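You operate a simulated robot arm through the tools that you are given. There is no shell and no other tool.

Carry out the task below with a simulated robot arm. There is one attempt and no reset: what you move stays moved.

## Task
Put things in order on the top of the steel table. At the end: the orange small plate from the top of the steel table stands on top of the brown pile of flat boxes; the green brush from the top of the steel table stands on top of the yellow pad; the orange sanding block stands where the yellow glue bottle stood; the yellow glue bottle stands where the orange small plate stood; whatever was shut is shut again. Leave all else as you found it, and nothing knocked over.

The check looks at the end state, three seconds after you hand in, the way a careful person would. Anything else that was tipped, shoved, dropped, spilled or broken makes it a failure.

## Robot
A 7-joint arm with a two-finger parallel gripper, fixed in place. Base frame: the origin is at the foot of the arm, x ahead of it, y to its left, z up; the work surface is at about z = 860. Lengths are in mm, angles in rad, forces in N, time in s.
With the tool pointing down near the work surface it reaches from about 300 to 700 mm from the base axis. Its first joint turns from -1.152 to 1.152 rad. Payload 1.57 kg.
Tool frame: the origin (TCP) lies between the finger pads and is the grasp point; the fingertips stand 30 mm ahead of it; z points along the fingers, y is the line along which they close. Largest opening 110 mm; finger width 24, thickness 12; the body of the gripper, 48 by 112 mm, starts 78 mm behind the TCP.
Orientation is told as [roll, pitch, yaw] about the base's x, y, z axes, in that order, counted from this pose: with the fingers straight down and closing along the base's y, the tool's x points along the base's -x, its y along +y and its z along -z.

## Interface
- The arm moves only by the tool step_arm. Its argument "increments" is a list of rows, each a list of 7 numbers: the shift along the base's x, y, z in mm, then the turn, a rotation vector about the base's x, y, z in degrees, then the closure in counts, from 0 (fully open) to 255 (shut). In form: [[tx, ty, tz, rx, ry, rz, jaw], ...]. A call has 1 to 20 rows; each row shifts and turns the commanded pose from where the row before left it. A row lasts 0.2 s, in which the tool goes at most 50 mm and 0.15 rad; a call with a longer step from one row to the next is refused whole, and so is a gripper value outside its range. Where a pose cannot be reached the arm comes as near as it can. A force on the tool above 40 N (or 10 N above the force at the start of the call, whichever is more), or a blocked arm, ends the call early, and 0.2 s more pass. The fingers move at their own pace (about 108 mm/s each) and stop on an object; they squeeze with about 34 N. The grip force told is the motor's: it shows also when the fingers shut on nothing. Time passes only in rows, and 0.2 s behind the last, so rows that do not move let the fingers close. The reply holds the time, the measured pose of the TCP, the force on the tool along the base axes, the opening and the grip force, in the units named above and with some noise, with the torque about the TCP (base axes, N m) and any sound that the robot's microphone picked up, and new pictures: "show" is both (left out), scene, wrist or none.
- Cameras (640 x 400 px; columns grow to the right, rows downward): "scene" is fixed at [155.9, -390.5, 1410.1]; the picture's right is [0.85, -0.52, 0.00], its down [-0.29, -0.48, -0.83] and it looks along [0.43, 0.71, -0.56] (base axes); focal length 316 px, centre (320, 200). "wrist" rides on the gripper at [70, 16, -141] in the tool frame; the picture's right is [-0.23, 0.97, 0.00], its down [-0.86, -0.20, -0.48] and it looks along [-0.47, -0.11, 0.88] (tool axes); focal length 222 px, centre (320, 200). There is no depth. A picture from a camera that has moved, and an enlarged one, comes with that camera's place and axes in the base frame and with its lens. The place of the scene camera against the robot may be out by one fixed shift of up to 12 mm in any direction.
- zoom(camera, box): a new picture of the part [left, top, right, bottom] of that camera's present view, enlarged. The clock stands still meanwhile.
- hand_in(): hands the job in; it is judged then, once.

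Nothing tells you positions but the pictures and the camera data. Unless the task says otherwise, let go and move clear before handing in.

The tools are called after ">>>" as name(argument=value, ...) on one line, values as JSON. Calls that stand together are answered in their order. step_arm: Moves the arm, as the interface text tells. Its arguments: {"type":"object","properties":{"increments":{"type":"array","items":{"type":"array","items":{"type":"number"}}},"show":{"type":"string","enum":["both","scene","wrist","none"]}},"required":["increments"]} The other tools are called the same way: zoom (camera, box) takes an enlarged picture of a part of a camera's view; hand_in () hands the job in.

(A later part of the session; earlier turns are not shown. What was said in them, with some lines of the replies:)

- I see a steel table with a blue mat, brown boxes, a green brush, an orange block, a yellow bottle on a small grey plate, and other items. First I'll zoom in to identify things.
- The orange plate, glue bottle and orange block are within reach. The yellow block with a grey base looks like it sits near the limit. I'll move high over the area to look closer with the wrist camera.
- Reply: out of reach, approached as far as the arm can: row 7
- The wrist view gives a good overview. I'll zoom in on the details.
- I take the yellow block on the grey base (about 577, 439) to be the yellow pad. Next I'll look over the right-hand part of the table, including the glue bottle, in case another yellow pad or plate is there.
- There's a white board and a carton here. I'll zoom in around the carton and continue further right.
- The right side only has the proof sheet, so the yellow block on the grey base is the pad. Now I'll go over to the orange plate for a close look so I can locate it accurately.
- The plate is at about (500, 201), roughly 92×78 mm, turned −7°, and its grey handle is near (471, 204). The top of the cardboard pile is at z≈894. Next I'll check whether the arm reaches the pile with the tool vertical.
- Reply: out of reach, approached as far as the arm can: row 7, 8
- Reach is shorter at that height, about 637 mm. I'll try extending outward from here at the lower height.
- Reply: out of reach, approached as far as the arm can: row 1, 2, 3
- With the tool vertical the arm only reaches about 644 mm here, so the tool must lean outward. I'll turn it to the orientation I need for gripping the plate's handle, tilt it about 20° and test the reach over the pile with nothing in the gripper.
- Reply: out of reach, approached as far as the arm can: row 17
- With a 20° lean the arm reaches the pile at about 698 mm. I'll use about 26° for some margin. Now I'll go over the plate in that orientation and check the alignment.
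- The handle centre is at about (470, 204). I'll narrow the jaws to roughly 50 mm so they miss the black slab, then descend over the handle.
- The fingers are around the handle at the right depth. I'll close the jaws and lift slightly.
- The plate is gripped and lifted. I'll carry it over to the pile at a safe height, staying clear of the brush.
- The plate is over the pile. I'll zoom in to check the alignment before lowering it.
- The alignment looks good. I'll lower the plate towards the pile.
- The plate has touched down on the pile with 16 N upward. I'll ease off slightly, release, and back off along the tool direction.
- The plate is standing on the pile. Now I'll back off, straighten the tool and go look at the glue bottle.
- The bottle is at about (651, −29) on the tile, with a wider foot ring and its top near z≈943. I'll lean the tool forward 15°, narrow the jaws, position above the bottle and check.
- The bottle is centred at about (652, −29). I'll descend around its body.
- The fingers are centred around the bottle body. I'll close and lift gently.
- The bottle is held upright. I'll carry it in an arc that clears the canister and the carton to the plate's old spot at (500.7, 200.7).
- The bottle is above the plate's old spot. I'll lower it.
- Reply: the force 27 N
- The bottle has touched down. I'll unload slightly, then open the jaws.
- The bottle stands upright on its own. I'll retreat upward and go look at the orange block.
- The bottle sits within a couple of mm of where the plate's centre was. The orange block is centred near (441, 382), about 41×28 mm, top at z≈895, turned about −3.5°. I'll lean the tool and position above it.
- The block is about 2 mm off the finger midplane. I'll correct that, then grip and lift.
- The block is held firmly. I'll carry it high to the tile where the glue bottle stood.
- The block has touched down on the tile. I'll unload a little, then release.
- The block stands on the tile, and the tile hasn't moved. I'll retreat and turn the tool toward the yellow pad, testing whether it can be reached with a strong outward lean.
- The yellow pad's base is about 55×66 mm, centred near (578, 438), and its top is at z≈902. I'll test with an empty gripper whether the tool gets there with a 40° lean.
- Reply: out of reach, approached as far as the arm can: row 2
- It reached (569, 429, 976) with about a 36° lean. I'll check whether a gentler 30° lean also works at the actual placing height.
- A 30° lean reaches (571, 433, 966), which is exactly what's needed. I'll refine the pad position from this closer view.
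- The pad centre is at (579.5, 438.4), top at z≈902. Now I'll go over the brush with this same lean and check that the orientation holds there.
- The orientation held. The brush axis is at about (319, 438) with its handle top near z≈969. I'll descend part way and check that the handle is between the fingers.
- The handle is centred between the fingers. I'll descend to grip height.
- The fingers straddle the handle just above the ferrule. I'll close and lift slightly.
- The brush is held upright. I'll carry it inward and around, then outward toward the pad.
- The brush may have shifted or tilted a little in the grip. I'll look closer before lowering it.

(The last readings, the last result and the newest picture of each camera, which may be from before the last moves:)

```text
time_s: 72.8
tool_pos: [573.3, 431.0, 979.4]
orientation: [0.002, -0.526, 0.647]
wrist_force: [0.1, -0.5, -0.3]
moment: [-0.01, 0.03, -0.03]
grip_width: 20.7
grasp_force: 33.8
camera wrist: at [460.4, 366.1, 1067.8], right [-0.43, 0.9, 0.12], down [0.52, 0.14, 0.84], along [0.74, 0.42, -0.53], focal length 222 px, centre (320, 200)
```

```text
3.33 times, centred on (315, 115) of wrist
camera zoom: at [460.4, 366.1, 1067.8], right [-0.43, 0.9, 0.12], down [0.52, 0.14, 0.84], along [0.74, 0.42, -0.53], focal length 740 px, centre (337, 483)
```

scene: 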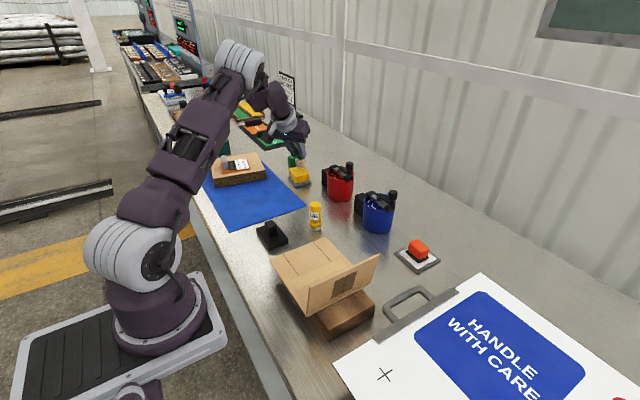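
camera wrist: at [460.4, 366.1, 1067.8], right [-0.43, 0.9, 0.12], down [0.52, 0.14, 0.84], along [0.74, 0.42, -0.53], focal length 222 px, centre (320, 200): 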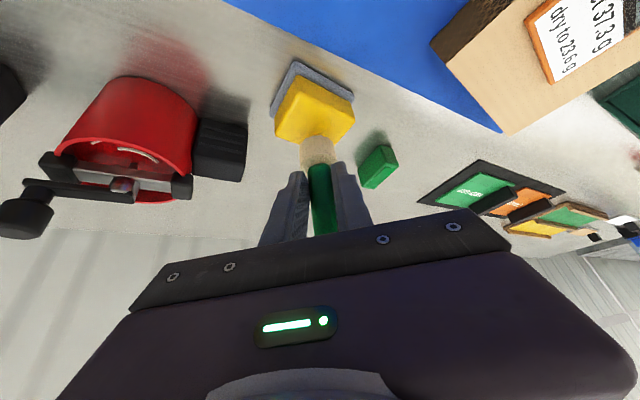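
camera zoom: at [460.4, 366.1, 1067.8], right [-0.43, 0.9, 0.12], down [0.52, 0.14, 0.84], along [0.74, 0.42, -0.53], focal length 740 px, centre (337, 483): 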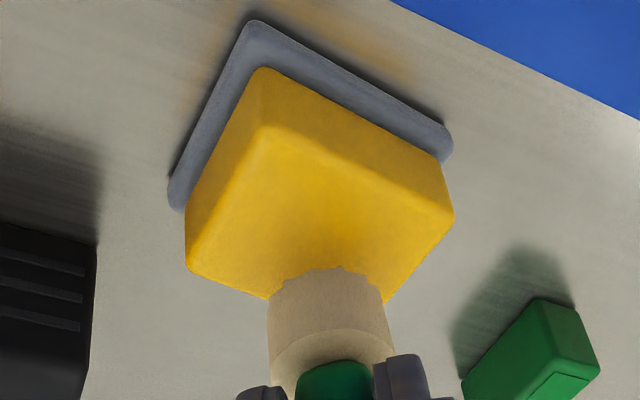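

Triangulating from both cameras, the brush is upright but slid up about 10 mm in the grip. The gap to the pad is about 24 mm and it's nearly centred. I'll correct by a couple of mm and lower gradually.

>>> step_arm(increments=[[-1.5, -1, -7, 0, 0, 0, 255], [-1, -0.8, -7, 0, 0, 0, 255], [0, 0, 0, 0, 0, 0, 255]], show="both")

>>> zoom(camera="scene", box=[284, 150, 316, 188])

>>> zoom(camera="wrist", box=[265, 55, 365, 175])

```text
time_s: 73.6
tool_pos: [570.1, 430.3, 965.9]
orientation: [0.001, -0.526, 0.644]
wrist_force: [0.5, 0.1, 1.2]
moment: [0.01, -0.07, 0.0]
grip_width: 20.9
grasp_force: 34.1
camera wrist: at [458.0, 364.5, 1053.6], right [-0.43, 0.9, 0.12], down [0.52, 0.14, 0.84], along [0.74, 0.42, -0.53], focal length 222 px, centre (320, 200)
```

scene: 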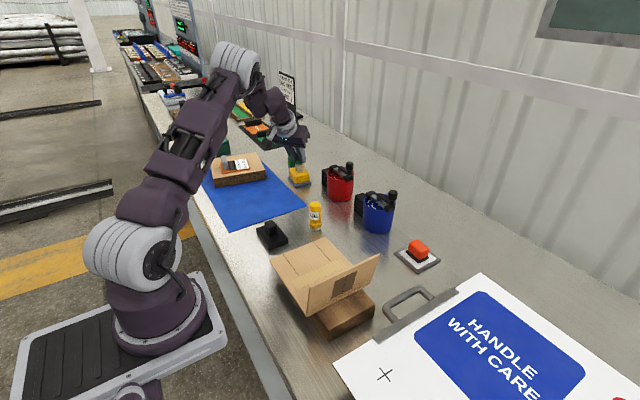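
wrist: 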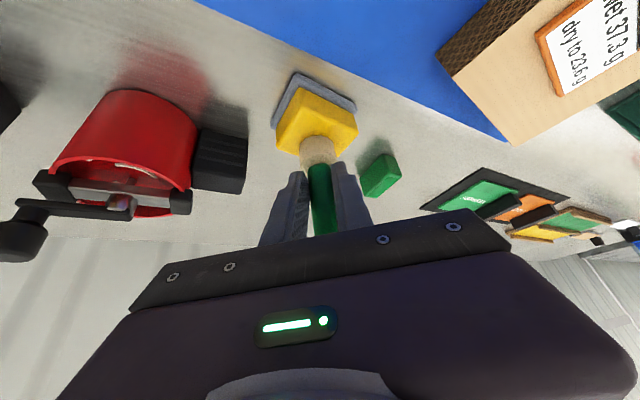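

```text
10.53 times, centred on (300, 169) of scene
camera zoom: at [155.9, -390.5, 1410.1], right [0.85, -0.52, 0.0], down [-0.29, -0.48, -0.83], along [0.43, 0.71, -0.56], focal length 3325 px, centre (530, 526)
```

zoom: 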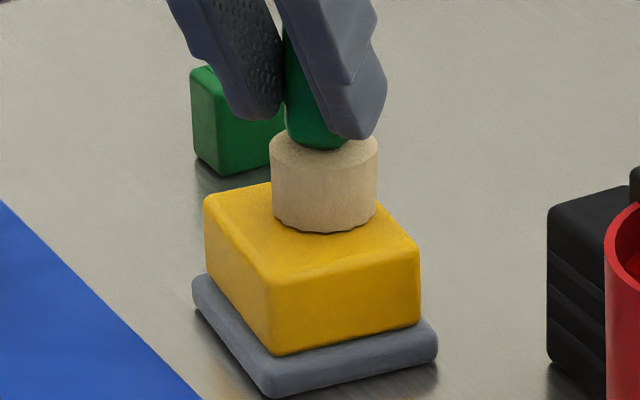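

```text
3.33 times, centred on (315, 115) of wrist
camera zoom: at [458.0, 364.5, 1053.6], right [-0.43, 0.9, 0.12], down [0.52, 0.14, 0.84], along [0.74, 0.42, -0.53], focal length 740 px, centre (337, 483)
```

zoom: 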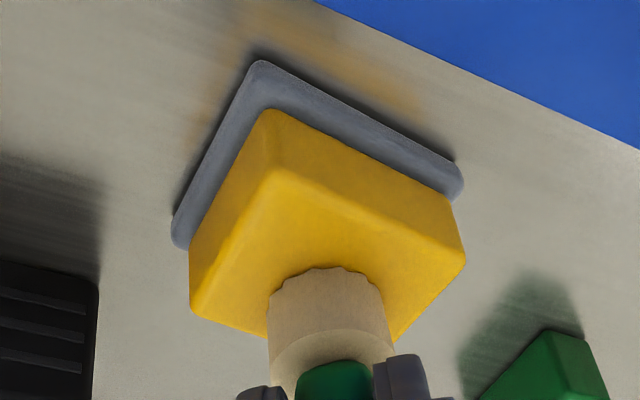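

It's close to touching. I'll lower in small steps while watching the force to find the real contact height.

>>> step_arm(increments=[[0, 0, -1.5, 0, 0, 0, 255], [0, 0, 0, 0, 0, 0, 255]], show="none")

>>> zoom(camera="scene", box=[284, 150, 316, 188])

```text
time_s: 74.2
tool_pos: [571.8, 430.0, 965.7]
orientation: [0.004, -0.529, 0.644]
wrist_force: [-0.3, -0.7, 9.1]
moment: [0.14, -0.25, -0.03]
grip_width: 20.7
grasp_force: 33.6
```

```text
10.53 times, centred on (300, 169) of scene
camera zoom: at [155.7, -390.7, 1410.1], right [0.85, -0.52, 0.0], down [-0.29, -0.48, -0.83], along [0.43, 0.71, -0.56], focal length 3325 px, centre (530, 526)
```

zoom: 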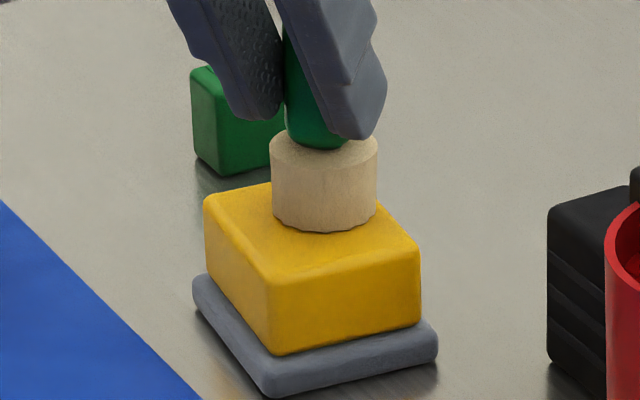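

Contact is at this height, so the brush stands about 10 mm outward of the pad's centre. I'll lift slightly, shift inward and look again.

>>> step_arm(increments=[[0, 0, 7, 0, 0, 0, 255], [-3.5, -3.5, 0, 0, 0, 0, 255], [-3.5, -3.5, 0, 0, 0, 0, 255], [0, 0, 0, 0, 0, 0, 255]], show="none")

>>> zoom(camera="scene", box=[284, 150, 316, 188])

>>> zoom(camera="wrist", box=[265, 75, 365, 195])

```text
time_s: 75.2
tool_pos: [563.5, 422.5, 971.3]
orientation: [0.001, -0.526, 0.646]
wrist_force: [-0.2, 0.5, -0.7]
moment: [0.0, 0.05, 0.01]
grip_width: 20.8
grasp_force: 34.4
```

```text
10.53 times, centred on (300, 169) of scene
camera zoom: at [155.9, -390.5, 1410.1], right [0.85, -0.52, 0.0], down [-0.29, -0.48, -0.83], along [0.43, 0.71, -0.56], focal length 3325 px, centre (530, 526)
```

zoom: 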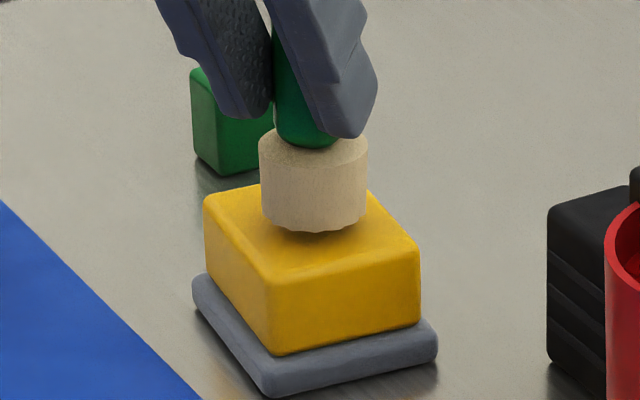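

```text
3.33 times, centred on (315, 135) of wrist
camera zoom: at [450.6, 356.9, 1059.4], right [-0.43, 0.9, 0.12], down [0.52, 0.14, 0.84], along [0.74, 0.42, -0.53], focal length 740 px, centre (337, 417)
```

zoom: 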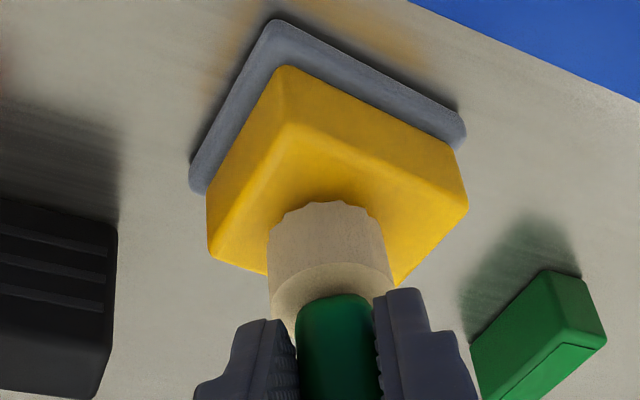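

Now the brush is centred over the pad within about 3 mm. I'll lower to contact.

>>> step_arm(increments=[[0, 0, -3, 0, 0, 0, 255], [0, 0, -1.5, 0, 0, 0, 255], [0, 0, 0, 0, 0, 0, 255]], show="none")

>>> zoom(camera="scene", box=[284, 150, 316, 188])

```text
time_s: 76.0
tool_pos: [562.7, 423.3, 966.7]
orientation: [0.001, -0.526, 0.644]
wrist_force: [1.0, -0.6, 0.2]
moment: [-0.03, 0.02, -0.01]
grip_width: 20.8
grasp_force: 34.2
```

```text
10.53 times, centred on (300, 169) of scene
camera zoom: at [155.9, -390.5, 1410.1], right [0.85, -0.52, 0.0], down [-0.29, -0.48, -0.83], along [0.43, 0.71, -0.56], focal length 3325 px, centre (530, 526)
```

zoom: 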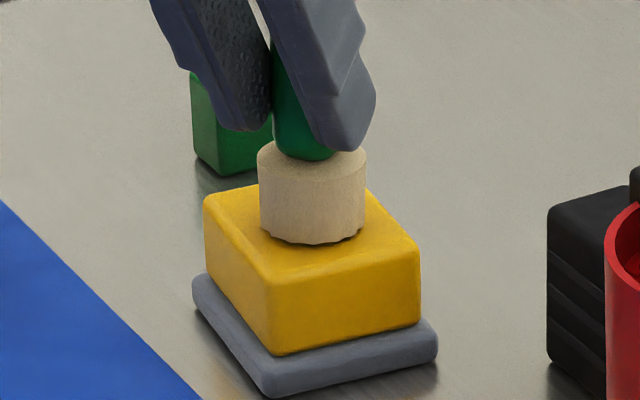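

>>> step_arm(increments=[[0, 0, -1.2, 0, 0, 0, 255], [0, 0, 0, 0, 0, 0, 255]], show="none")

```text
time_s: 76.6
tool_pos: [563.7, 423.4, 966.2]
orientation: [0.002, -0.525, 0.645]
wrist_force: [-0.3, -0.2, 0.5]
moment: [0.09, -0.02, 0.0]
grip_width: 20.6
grasp_force: 34.1
```

>>> step_arm(increments=[[0, 0, -1.2, 0, 0, 0, 255], [0, 0, 0, 0, 0, 0, 255]], show="both")

>>> zoom(camera="scene", box=[284, 150, 316, 188])

>>> zoom(camera="wrist", box=[265, 75, 365, 195])

```text
time_s: 77.2
tool_pos: [563.7, 423.2, 966.1]
orientation: [0.002, -0.527, 0.644]
wrist_force: [0.1, 0.8, 4.7]
moment: [0.16, -0.15, 0.01]
grip_width: 20.8
grasp_force: 34.2
camera wrist: at [451.1, 357.0, 1053.2], right [-0.43, 0.9, 0.12], down [0.52, 0.14, 0.84], along [0.74, 0.42, -0.53], focal length 222 px, centre (320, 200)
```

scene: 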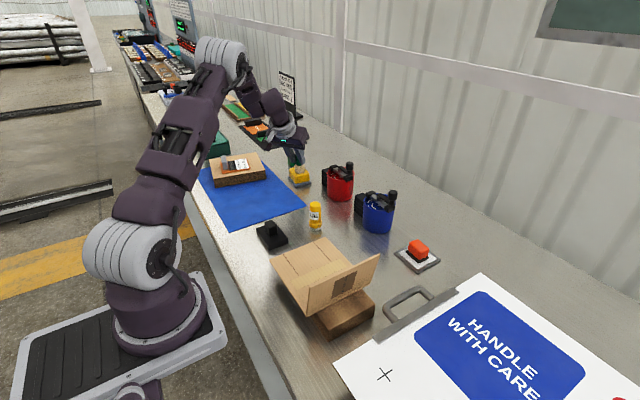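
wrist: 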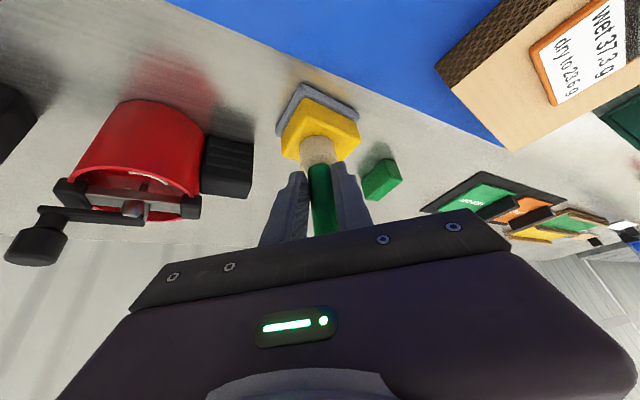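

```text
10.53 times, centred on (300, 169) of scene
camera zoom: at [155.8, -390.6, 1410.1], right [0.85, -0.52, 0.0], down [-0.29, -0.48, -0.83], along [0.43, 0.71, -0.56], focal length 3325 px, centre (530, 526)
```

zoom: 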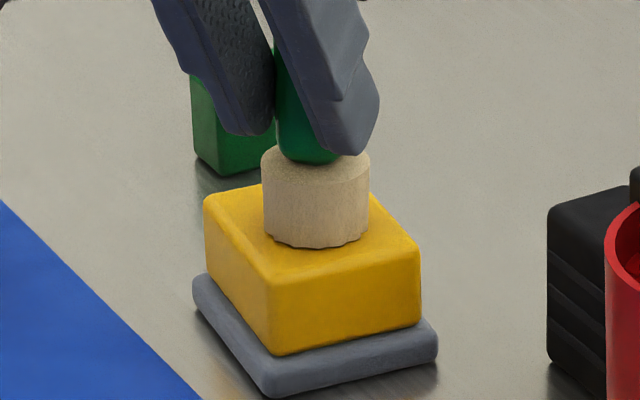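

```text
3.33 times, centred on (315, 135) of wrist
camera zoom: at [451.1, 357.0, 1053.2], right [-0.43, 0.9, 0.12], down [0.52, 0.14, 0.84], along [0.74, 0.42, -0.53], focal length 740 px, centre (337, 417)
```

zoom: 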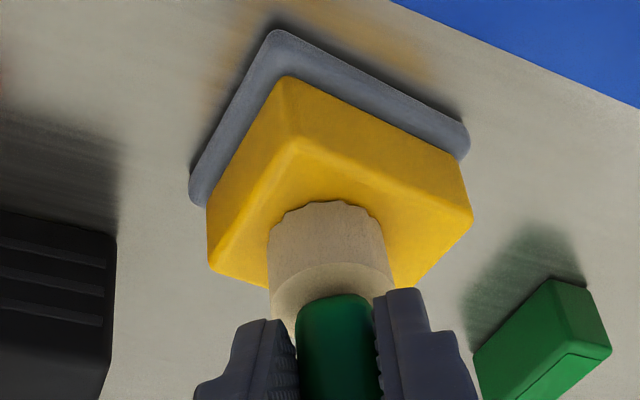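

The brush is on the pad and well centred. I'll open slowly and watch that it stands.

>>> step_arm(increments=[[0, 0, 0, 0, 0, 0, 200], [0, 0, 0, 0, 0, 0, 190], [0, 0, 0, 0, 0, 0, 180], [0, 0, 0, 0, 0, 0, 165], [0, 0, 0, 0, 0, 0, 165]], show="both")

>>> zoom(camera="scene", box=[280, 140, 320, 188])

>>> zoom(camera="wrist", box=[265, 75, 365, 235])

```text
time_s: 78.4
tool_pos: [564.2, 423.0, 965.4]
orientation: [0.003, -0.525, 0.647]
wrist_force: [0.8, 0.4, 0.3]
moment: [-0.01, -0.01, -0.01]
grip_width: 38.7
grasp_force: 0.0
camera wrist: at [451.0, 356.9, 1052.9], right [-0.43, 0.9, 0.12], down [0.52, 0.14, 0.84], along [0.74, 0.42, -0.53], focal length 222 px, centre (320, 200)
```

scene: 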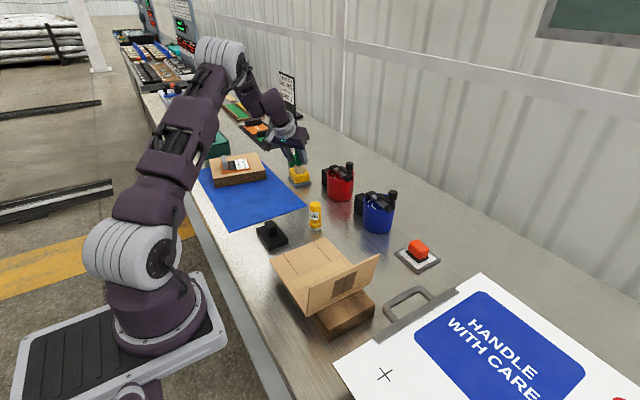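
wrist: 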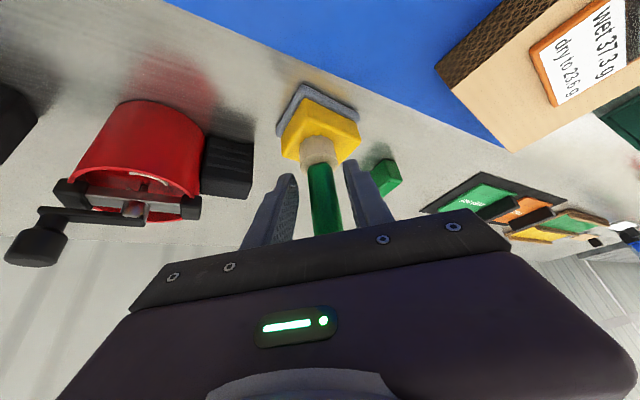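

```text
8.33 times, centred on (300, 164) of scene
camera zoom: at [155.9, -390.5, 1410.1], right [0.85, -0.52, 0.0], down [-0.29, -0.48, -0.83], along [0.43, 0.71, -0.56], focal length 2632 px, centre (487, 500)
```

zoom: 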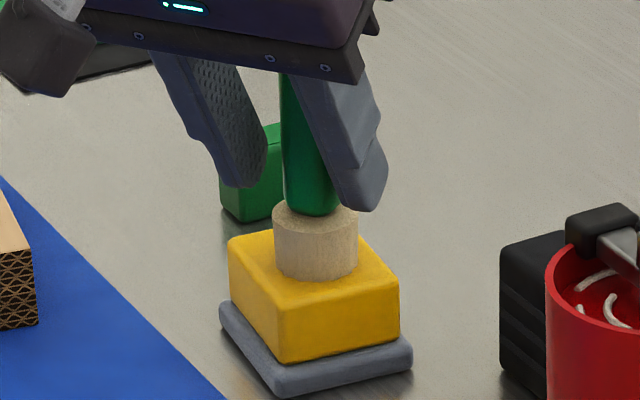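

```text
2.50 times, centred on (315, 155) of wrist
camera zoom: at [451.0, 356.9, 1052.9], right [-0.43, 0.9, 0.12], down [0.52, 0.14, 0.84], along [0.74, 0.42, -0.53], focal length 555 px, centre (332, 312)
```

zoom: 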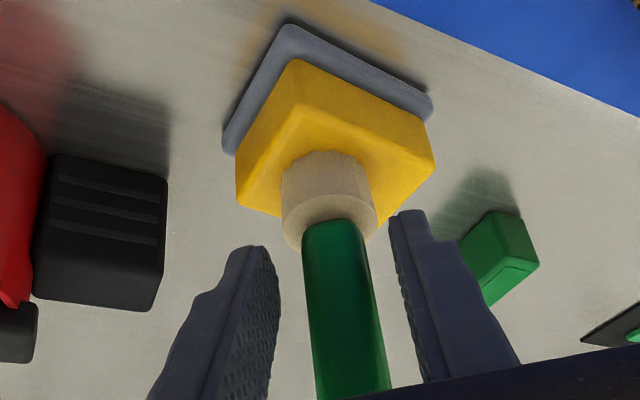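

The brush stands on the pad by itself. I'll open a little more and withdraw along the tool axis.

>>> step_arm(increments=[[0, 0, 0, 0, 0, 0, 140], [0, 0, 0, 0, 0, 0, 120], [-6, -4.5, 13, 0, 0, 0, 120], [-10, -7.5, 22, 0, 0, 0, 120], [-13, -9.7, 28, 0, 0, 0, 120], [-13, -9.7, 28, 0, 0, 0, 120], [-25, -18, 15, 0, 0, 0, 120], [-35, -20, 10, 0, 0, 0, 120], [0, 0, 0, 0, 0, 0, 120]], show="both")

>>> zoom(camera="scene", box=[260, 120, 340, 200])

>>> zoom(camera="wrist", box=[240, 60, 400, 230])

```text
time_s: 80.4
tool_pos: [459.6, 353.3, 1082.3]
orientation: [0.002, -0.526, 0.644]
wrist_force: [-0.3, -0.5, 0.1]
moment: [0.01, 0.0, 0.0]
grip_width: 58.3
grasp_force: 0.0
camera wrist: at [347.5, 287.5, 1170.1], right [-0.43, 0.9, 0.12], down [0.52, 0.14, 0.84], along [0.74, 0.42, -0.53], focal length 222 px, centre (320, 200)
```

scene: 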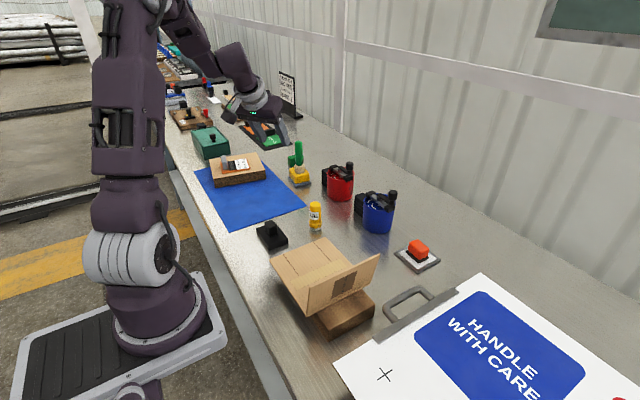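
wrist: 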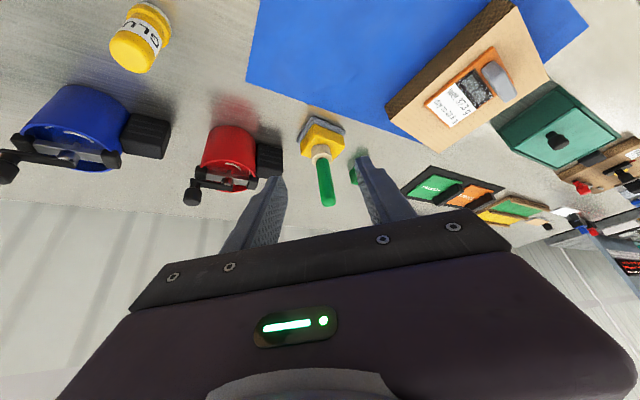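

```text
5.00 times, centred on (300, 160) of scene
camera zoom: at [155.9, -390.5, 1410.1], right [0.85, -0.52, 0.0], down [-0.29, -0.48, -0.83], along [0.43, 0.71, -0.56], focal length 1580 px, centre (420, 400)
```

zoom: 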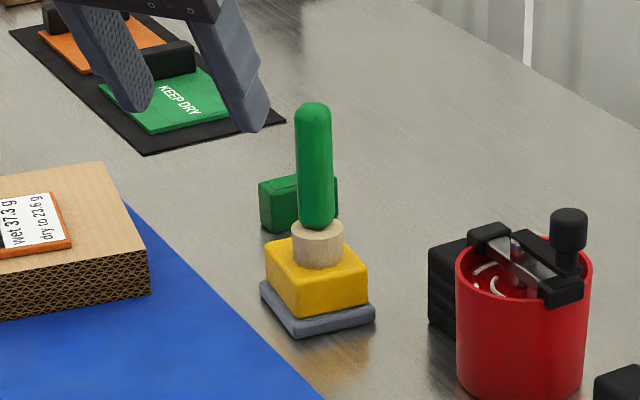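

```text
2.35 times, centred on (320, 145) of wrist
camera zoom: at [347.5, 287.5, 1170.1], right [-0.43, 0.9, 0.12], down [0.52, 0.14, 0.84], along [0.74, 0.42, -0.53], focal length 523 px, centre (320, 329)
```

zoom: 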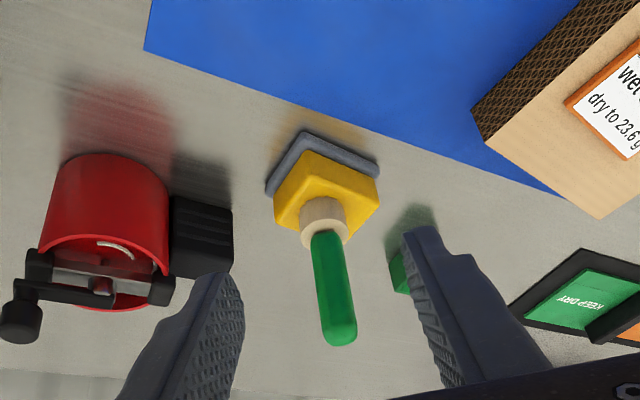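

Everything appears in place. I'll move the arm back near its starting pose, clear of everything, and do a final check.

>>> step_arm(increments=[[-20, -7, 10, -4.5, 6, 0, 100], [-20, -7, 10, -4.5, 6, 0, 80], [-20, -7, 10, -4.5, 6, 0, 50], [-20, -7, 10, -4.5, 6, 0, 20], [-25, -9, 5, 0, 0, -7.4, 0], [-25, -9, 5, 0, 0, -7.4, 0], [-25, -9, 2, 0, 0, -7.4, 0], [-25, -9, 2, 0, 0, -7.4, 0], [-25, -9, 0, 0, 0, -7.3, 0], [0, 0, 0, 0, 0, 0, 0]], show="both")

>>> zoom(camera="scene", box=[190, 130, 350, 230])

>>> zoom(camera="scene", box=[250, 180, 450, 305])

>>> zoom(camera="scene", box=[180, 70, 340, 170])

```text
time_s: 82.6
tool_pos: [256.1, 278.2, 1134.0]
orientation: [0.004, -0.002, -0.001]
wrist_force: [0.6, 0.9, 0.0]
moment: [-0.01, -0.02, -0.01]
grip_width: 110.0
grasp_force: 0.1
camera wrist: at [187.2, 295.0, 1276.5], right [0.23, 0.97, 0.0], down [0.85, -0.2, 0.48], along [0.47, -0.11, -0.88], focal length 222 px, centre (320, 200)
```

scene: 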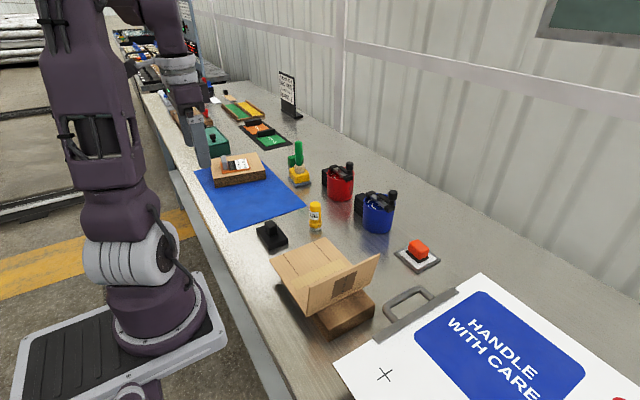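
wrist: 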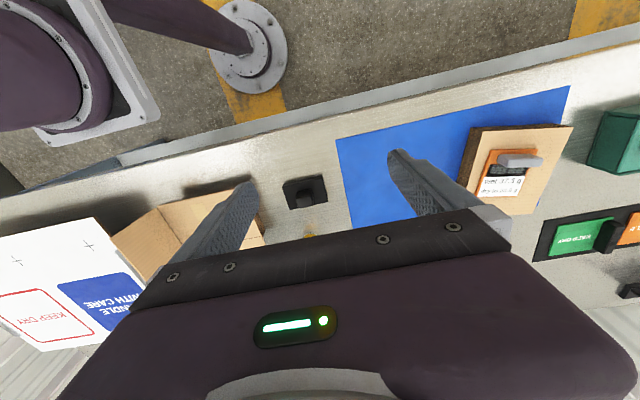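

```text
4.00 times, centred on (270, 180) of scene
camera zoom: at [155.9, -390.5, 1410.1], right [0.85, -0.52, 0.0], down [-0.29, -0.48, -0.83], along [0.43, 0.71, -0.56], focal length 1264 px, centre (520, 280)
```

zoom: 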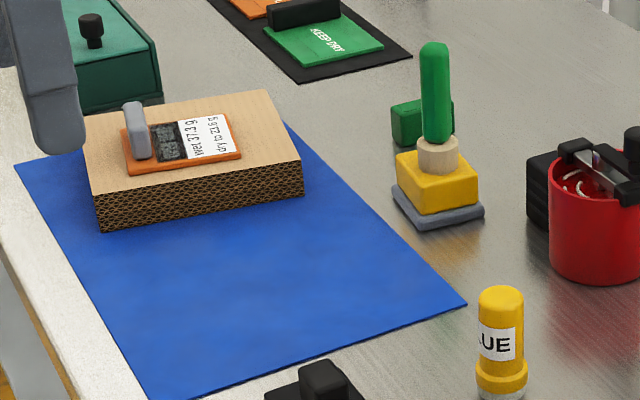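

```text
3.20 times, centred on (350, 242) of scene
camera zoom: at [155.9, -390.5, 1410.1], right [0.85, -0.52, 0.0], down [-0.29, -0.48, -0.83], along [0.43, 0.71, -0.56], focal length 1011 px, centre (224, 64)
```

zoom: 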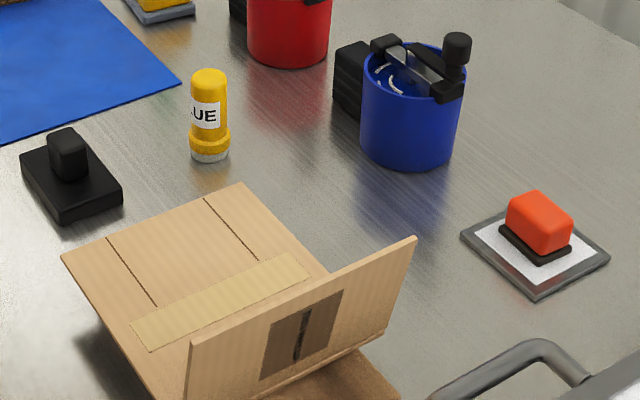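

```text
4.00 times, centred on (260, 120) of scene
camera zoom: at [155.9, -390.5, 1410.1], right [0.85, -0.52, 0.0], down [-0.29, -0.48, -0.83], along [0.43, 0.71, -0.56], focal length 1264 px, centre (560, 520)
```

zoom: 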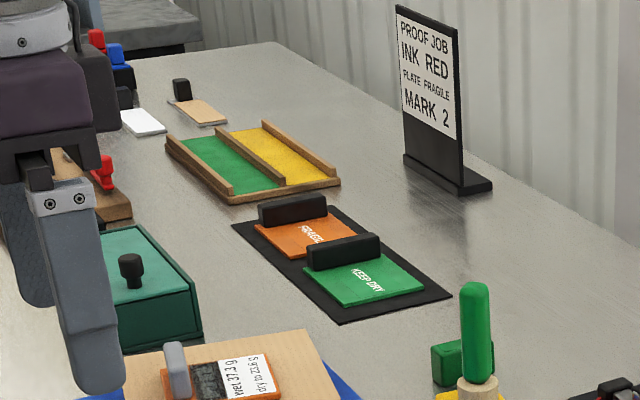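

The plate is on the pile, the brush stands on the yellow pad, the orange block is on the tile where the glue bottle was, and the bottle is where the plate was. The mat, pile, pad and tile look unmoved, nothing was opened, and the arm is clear, so I'm handing in.

>>> hand_in()

```text
The job is handed in.
```

I handed the job in with all four moves done. In the last pictures nothing was knocked over and nothing else looked moved.

- **Orange small plate:** it stands on top of the brown pile of flat boxes, fully supported.
- **Green brush:** it stands upright near the centre of the yellow pad. It sat a bit off in the grip, so I touched down once off-centre, lifted, and set it down again. The pad does not appear to have shifted.
- **Yellow glue bottle:** it stands where the orange plate stood, within about 3 mm.
- **Orange sanding block:** it stands on the small tile where the glue bottle stood, and the tile did not shift.

I took "the yellow pad" to be the yellow block on a grey base. The only other yellow surface was in the wooden tray at the far end of the table, out of reach. Nothing was opened, so nothing needed shutting. The arm is clear of the table, close to where it started.
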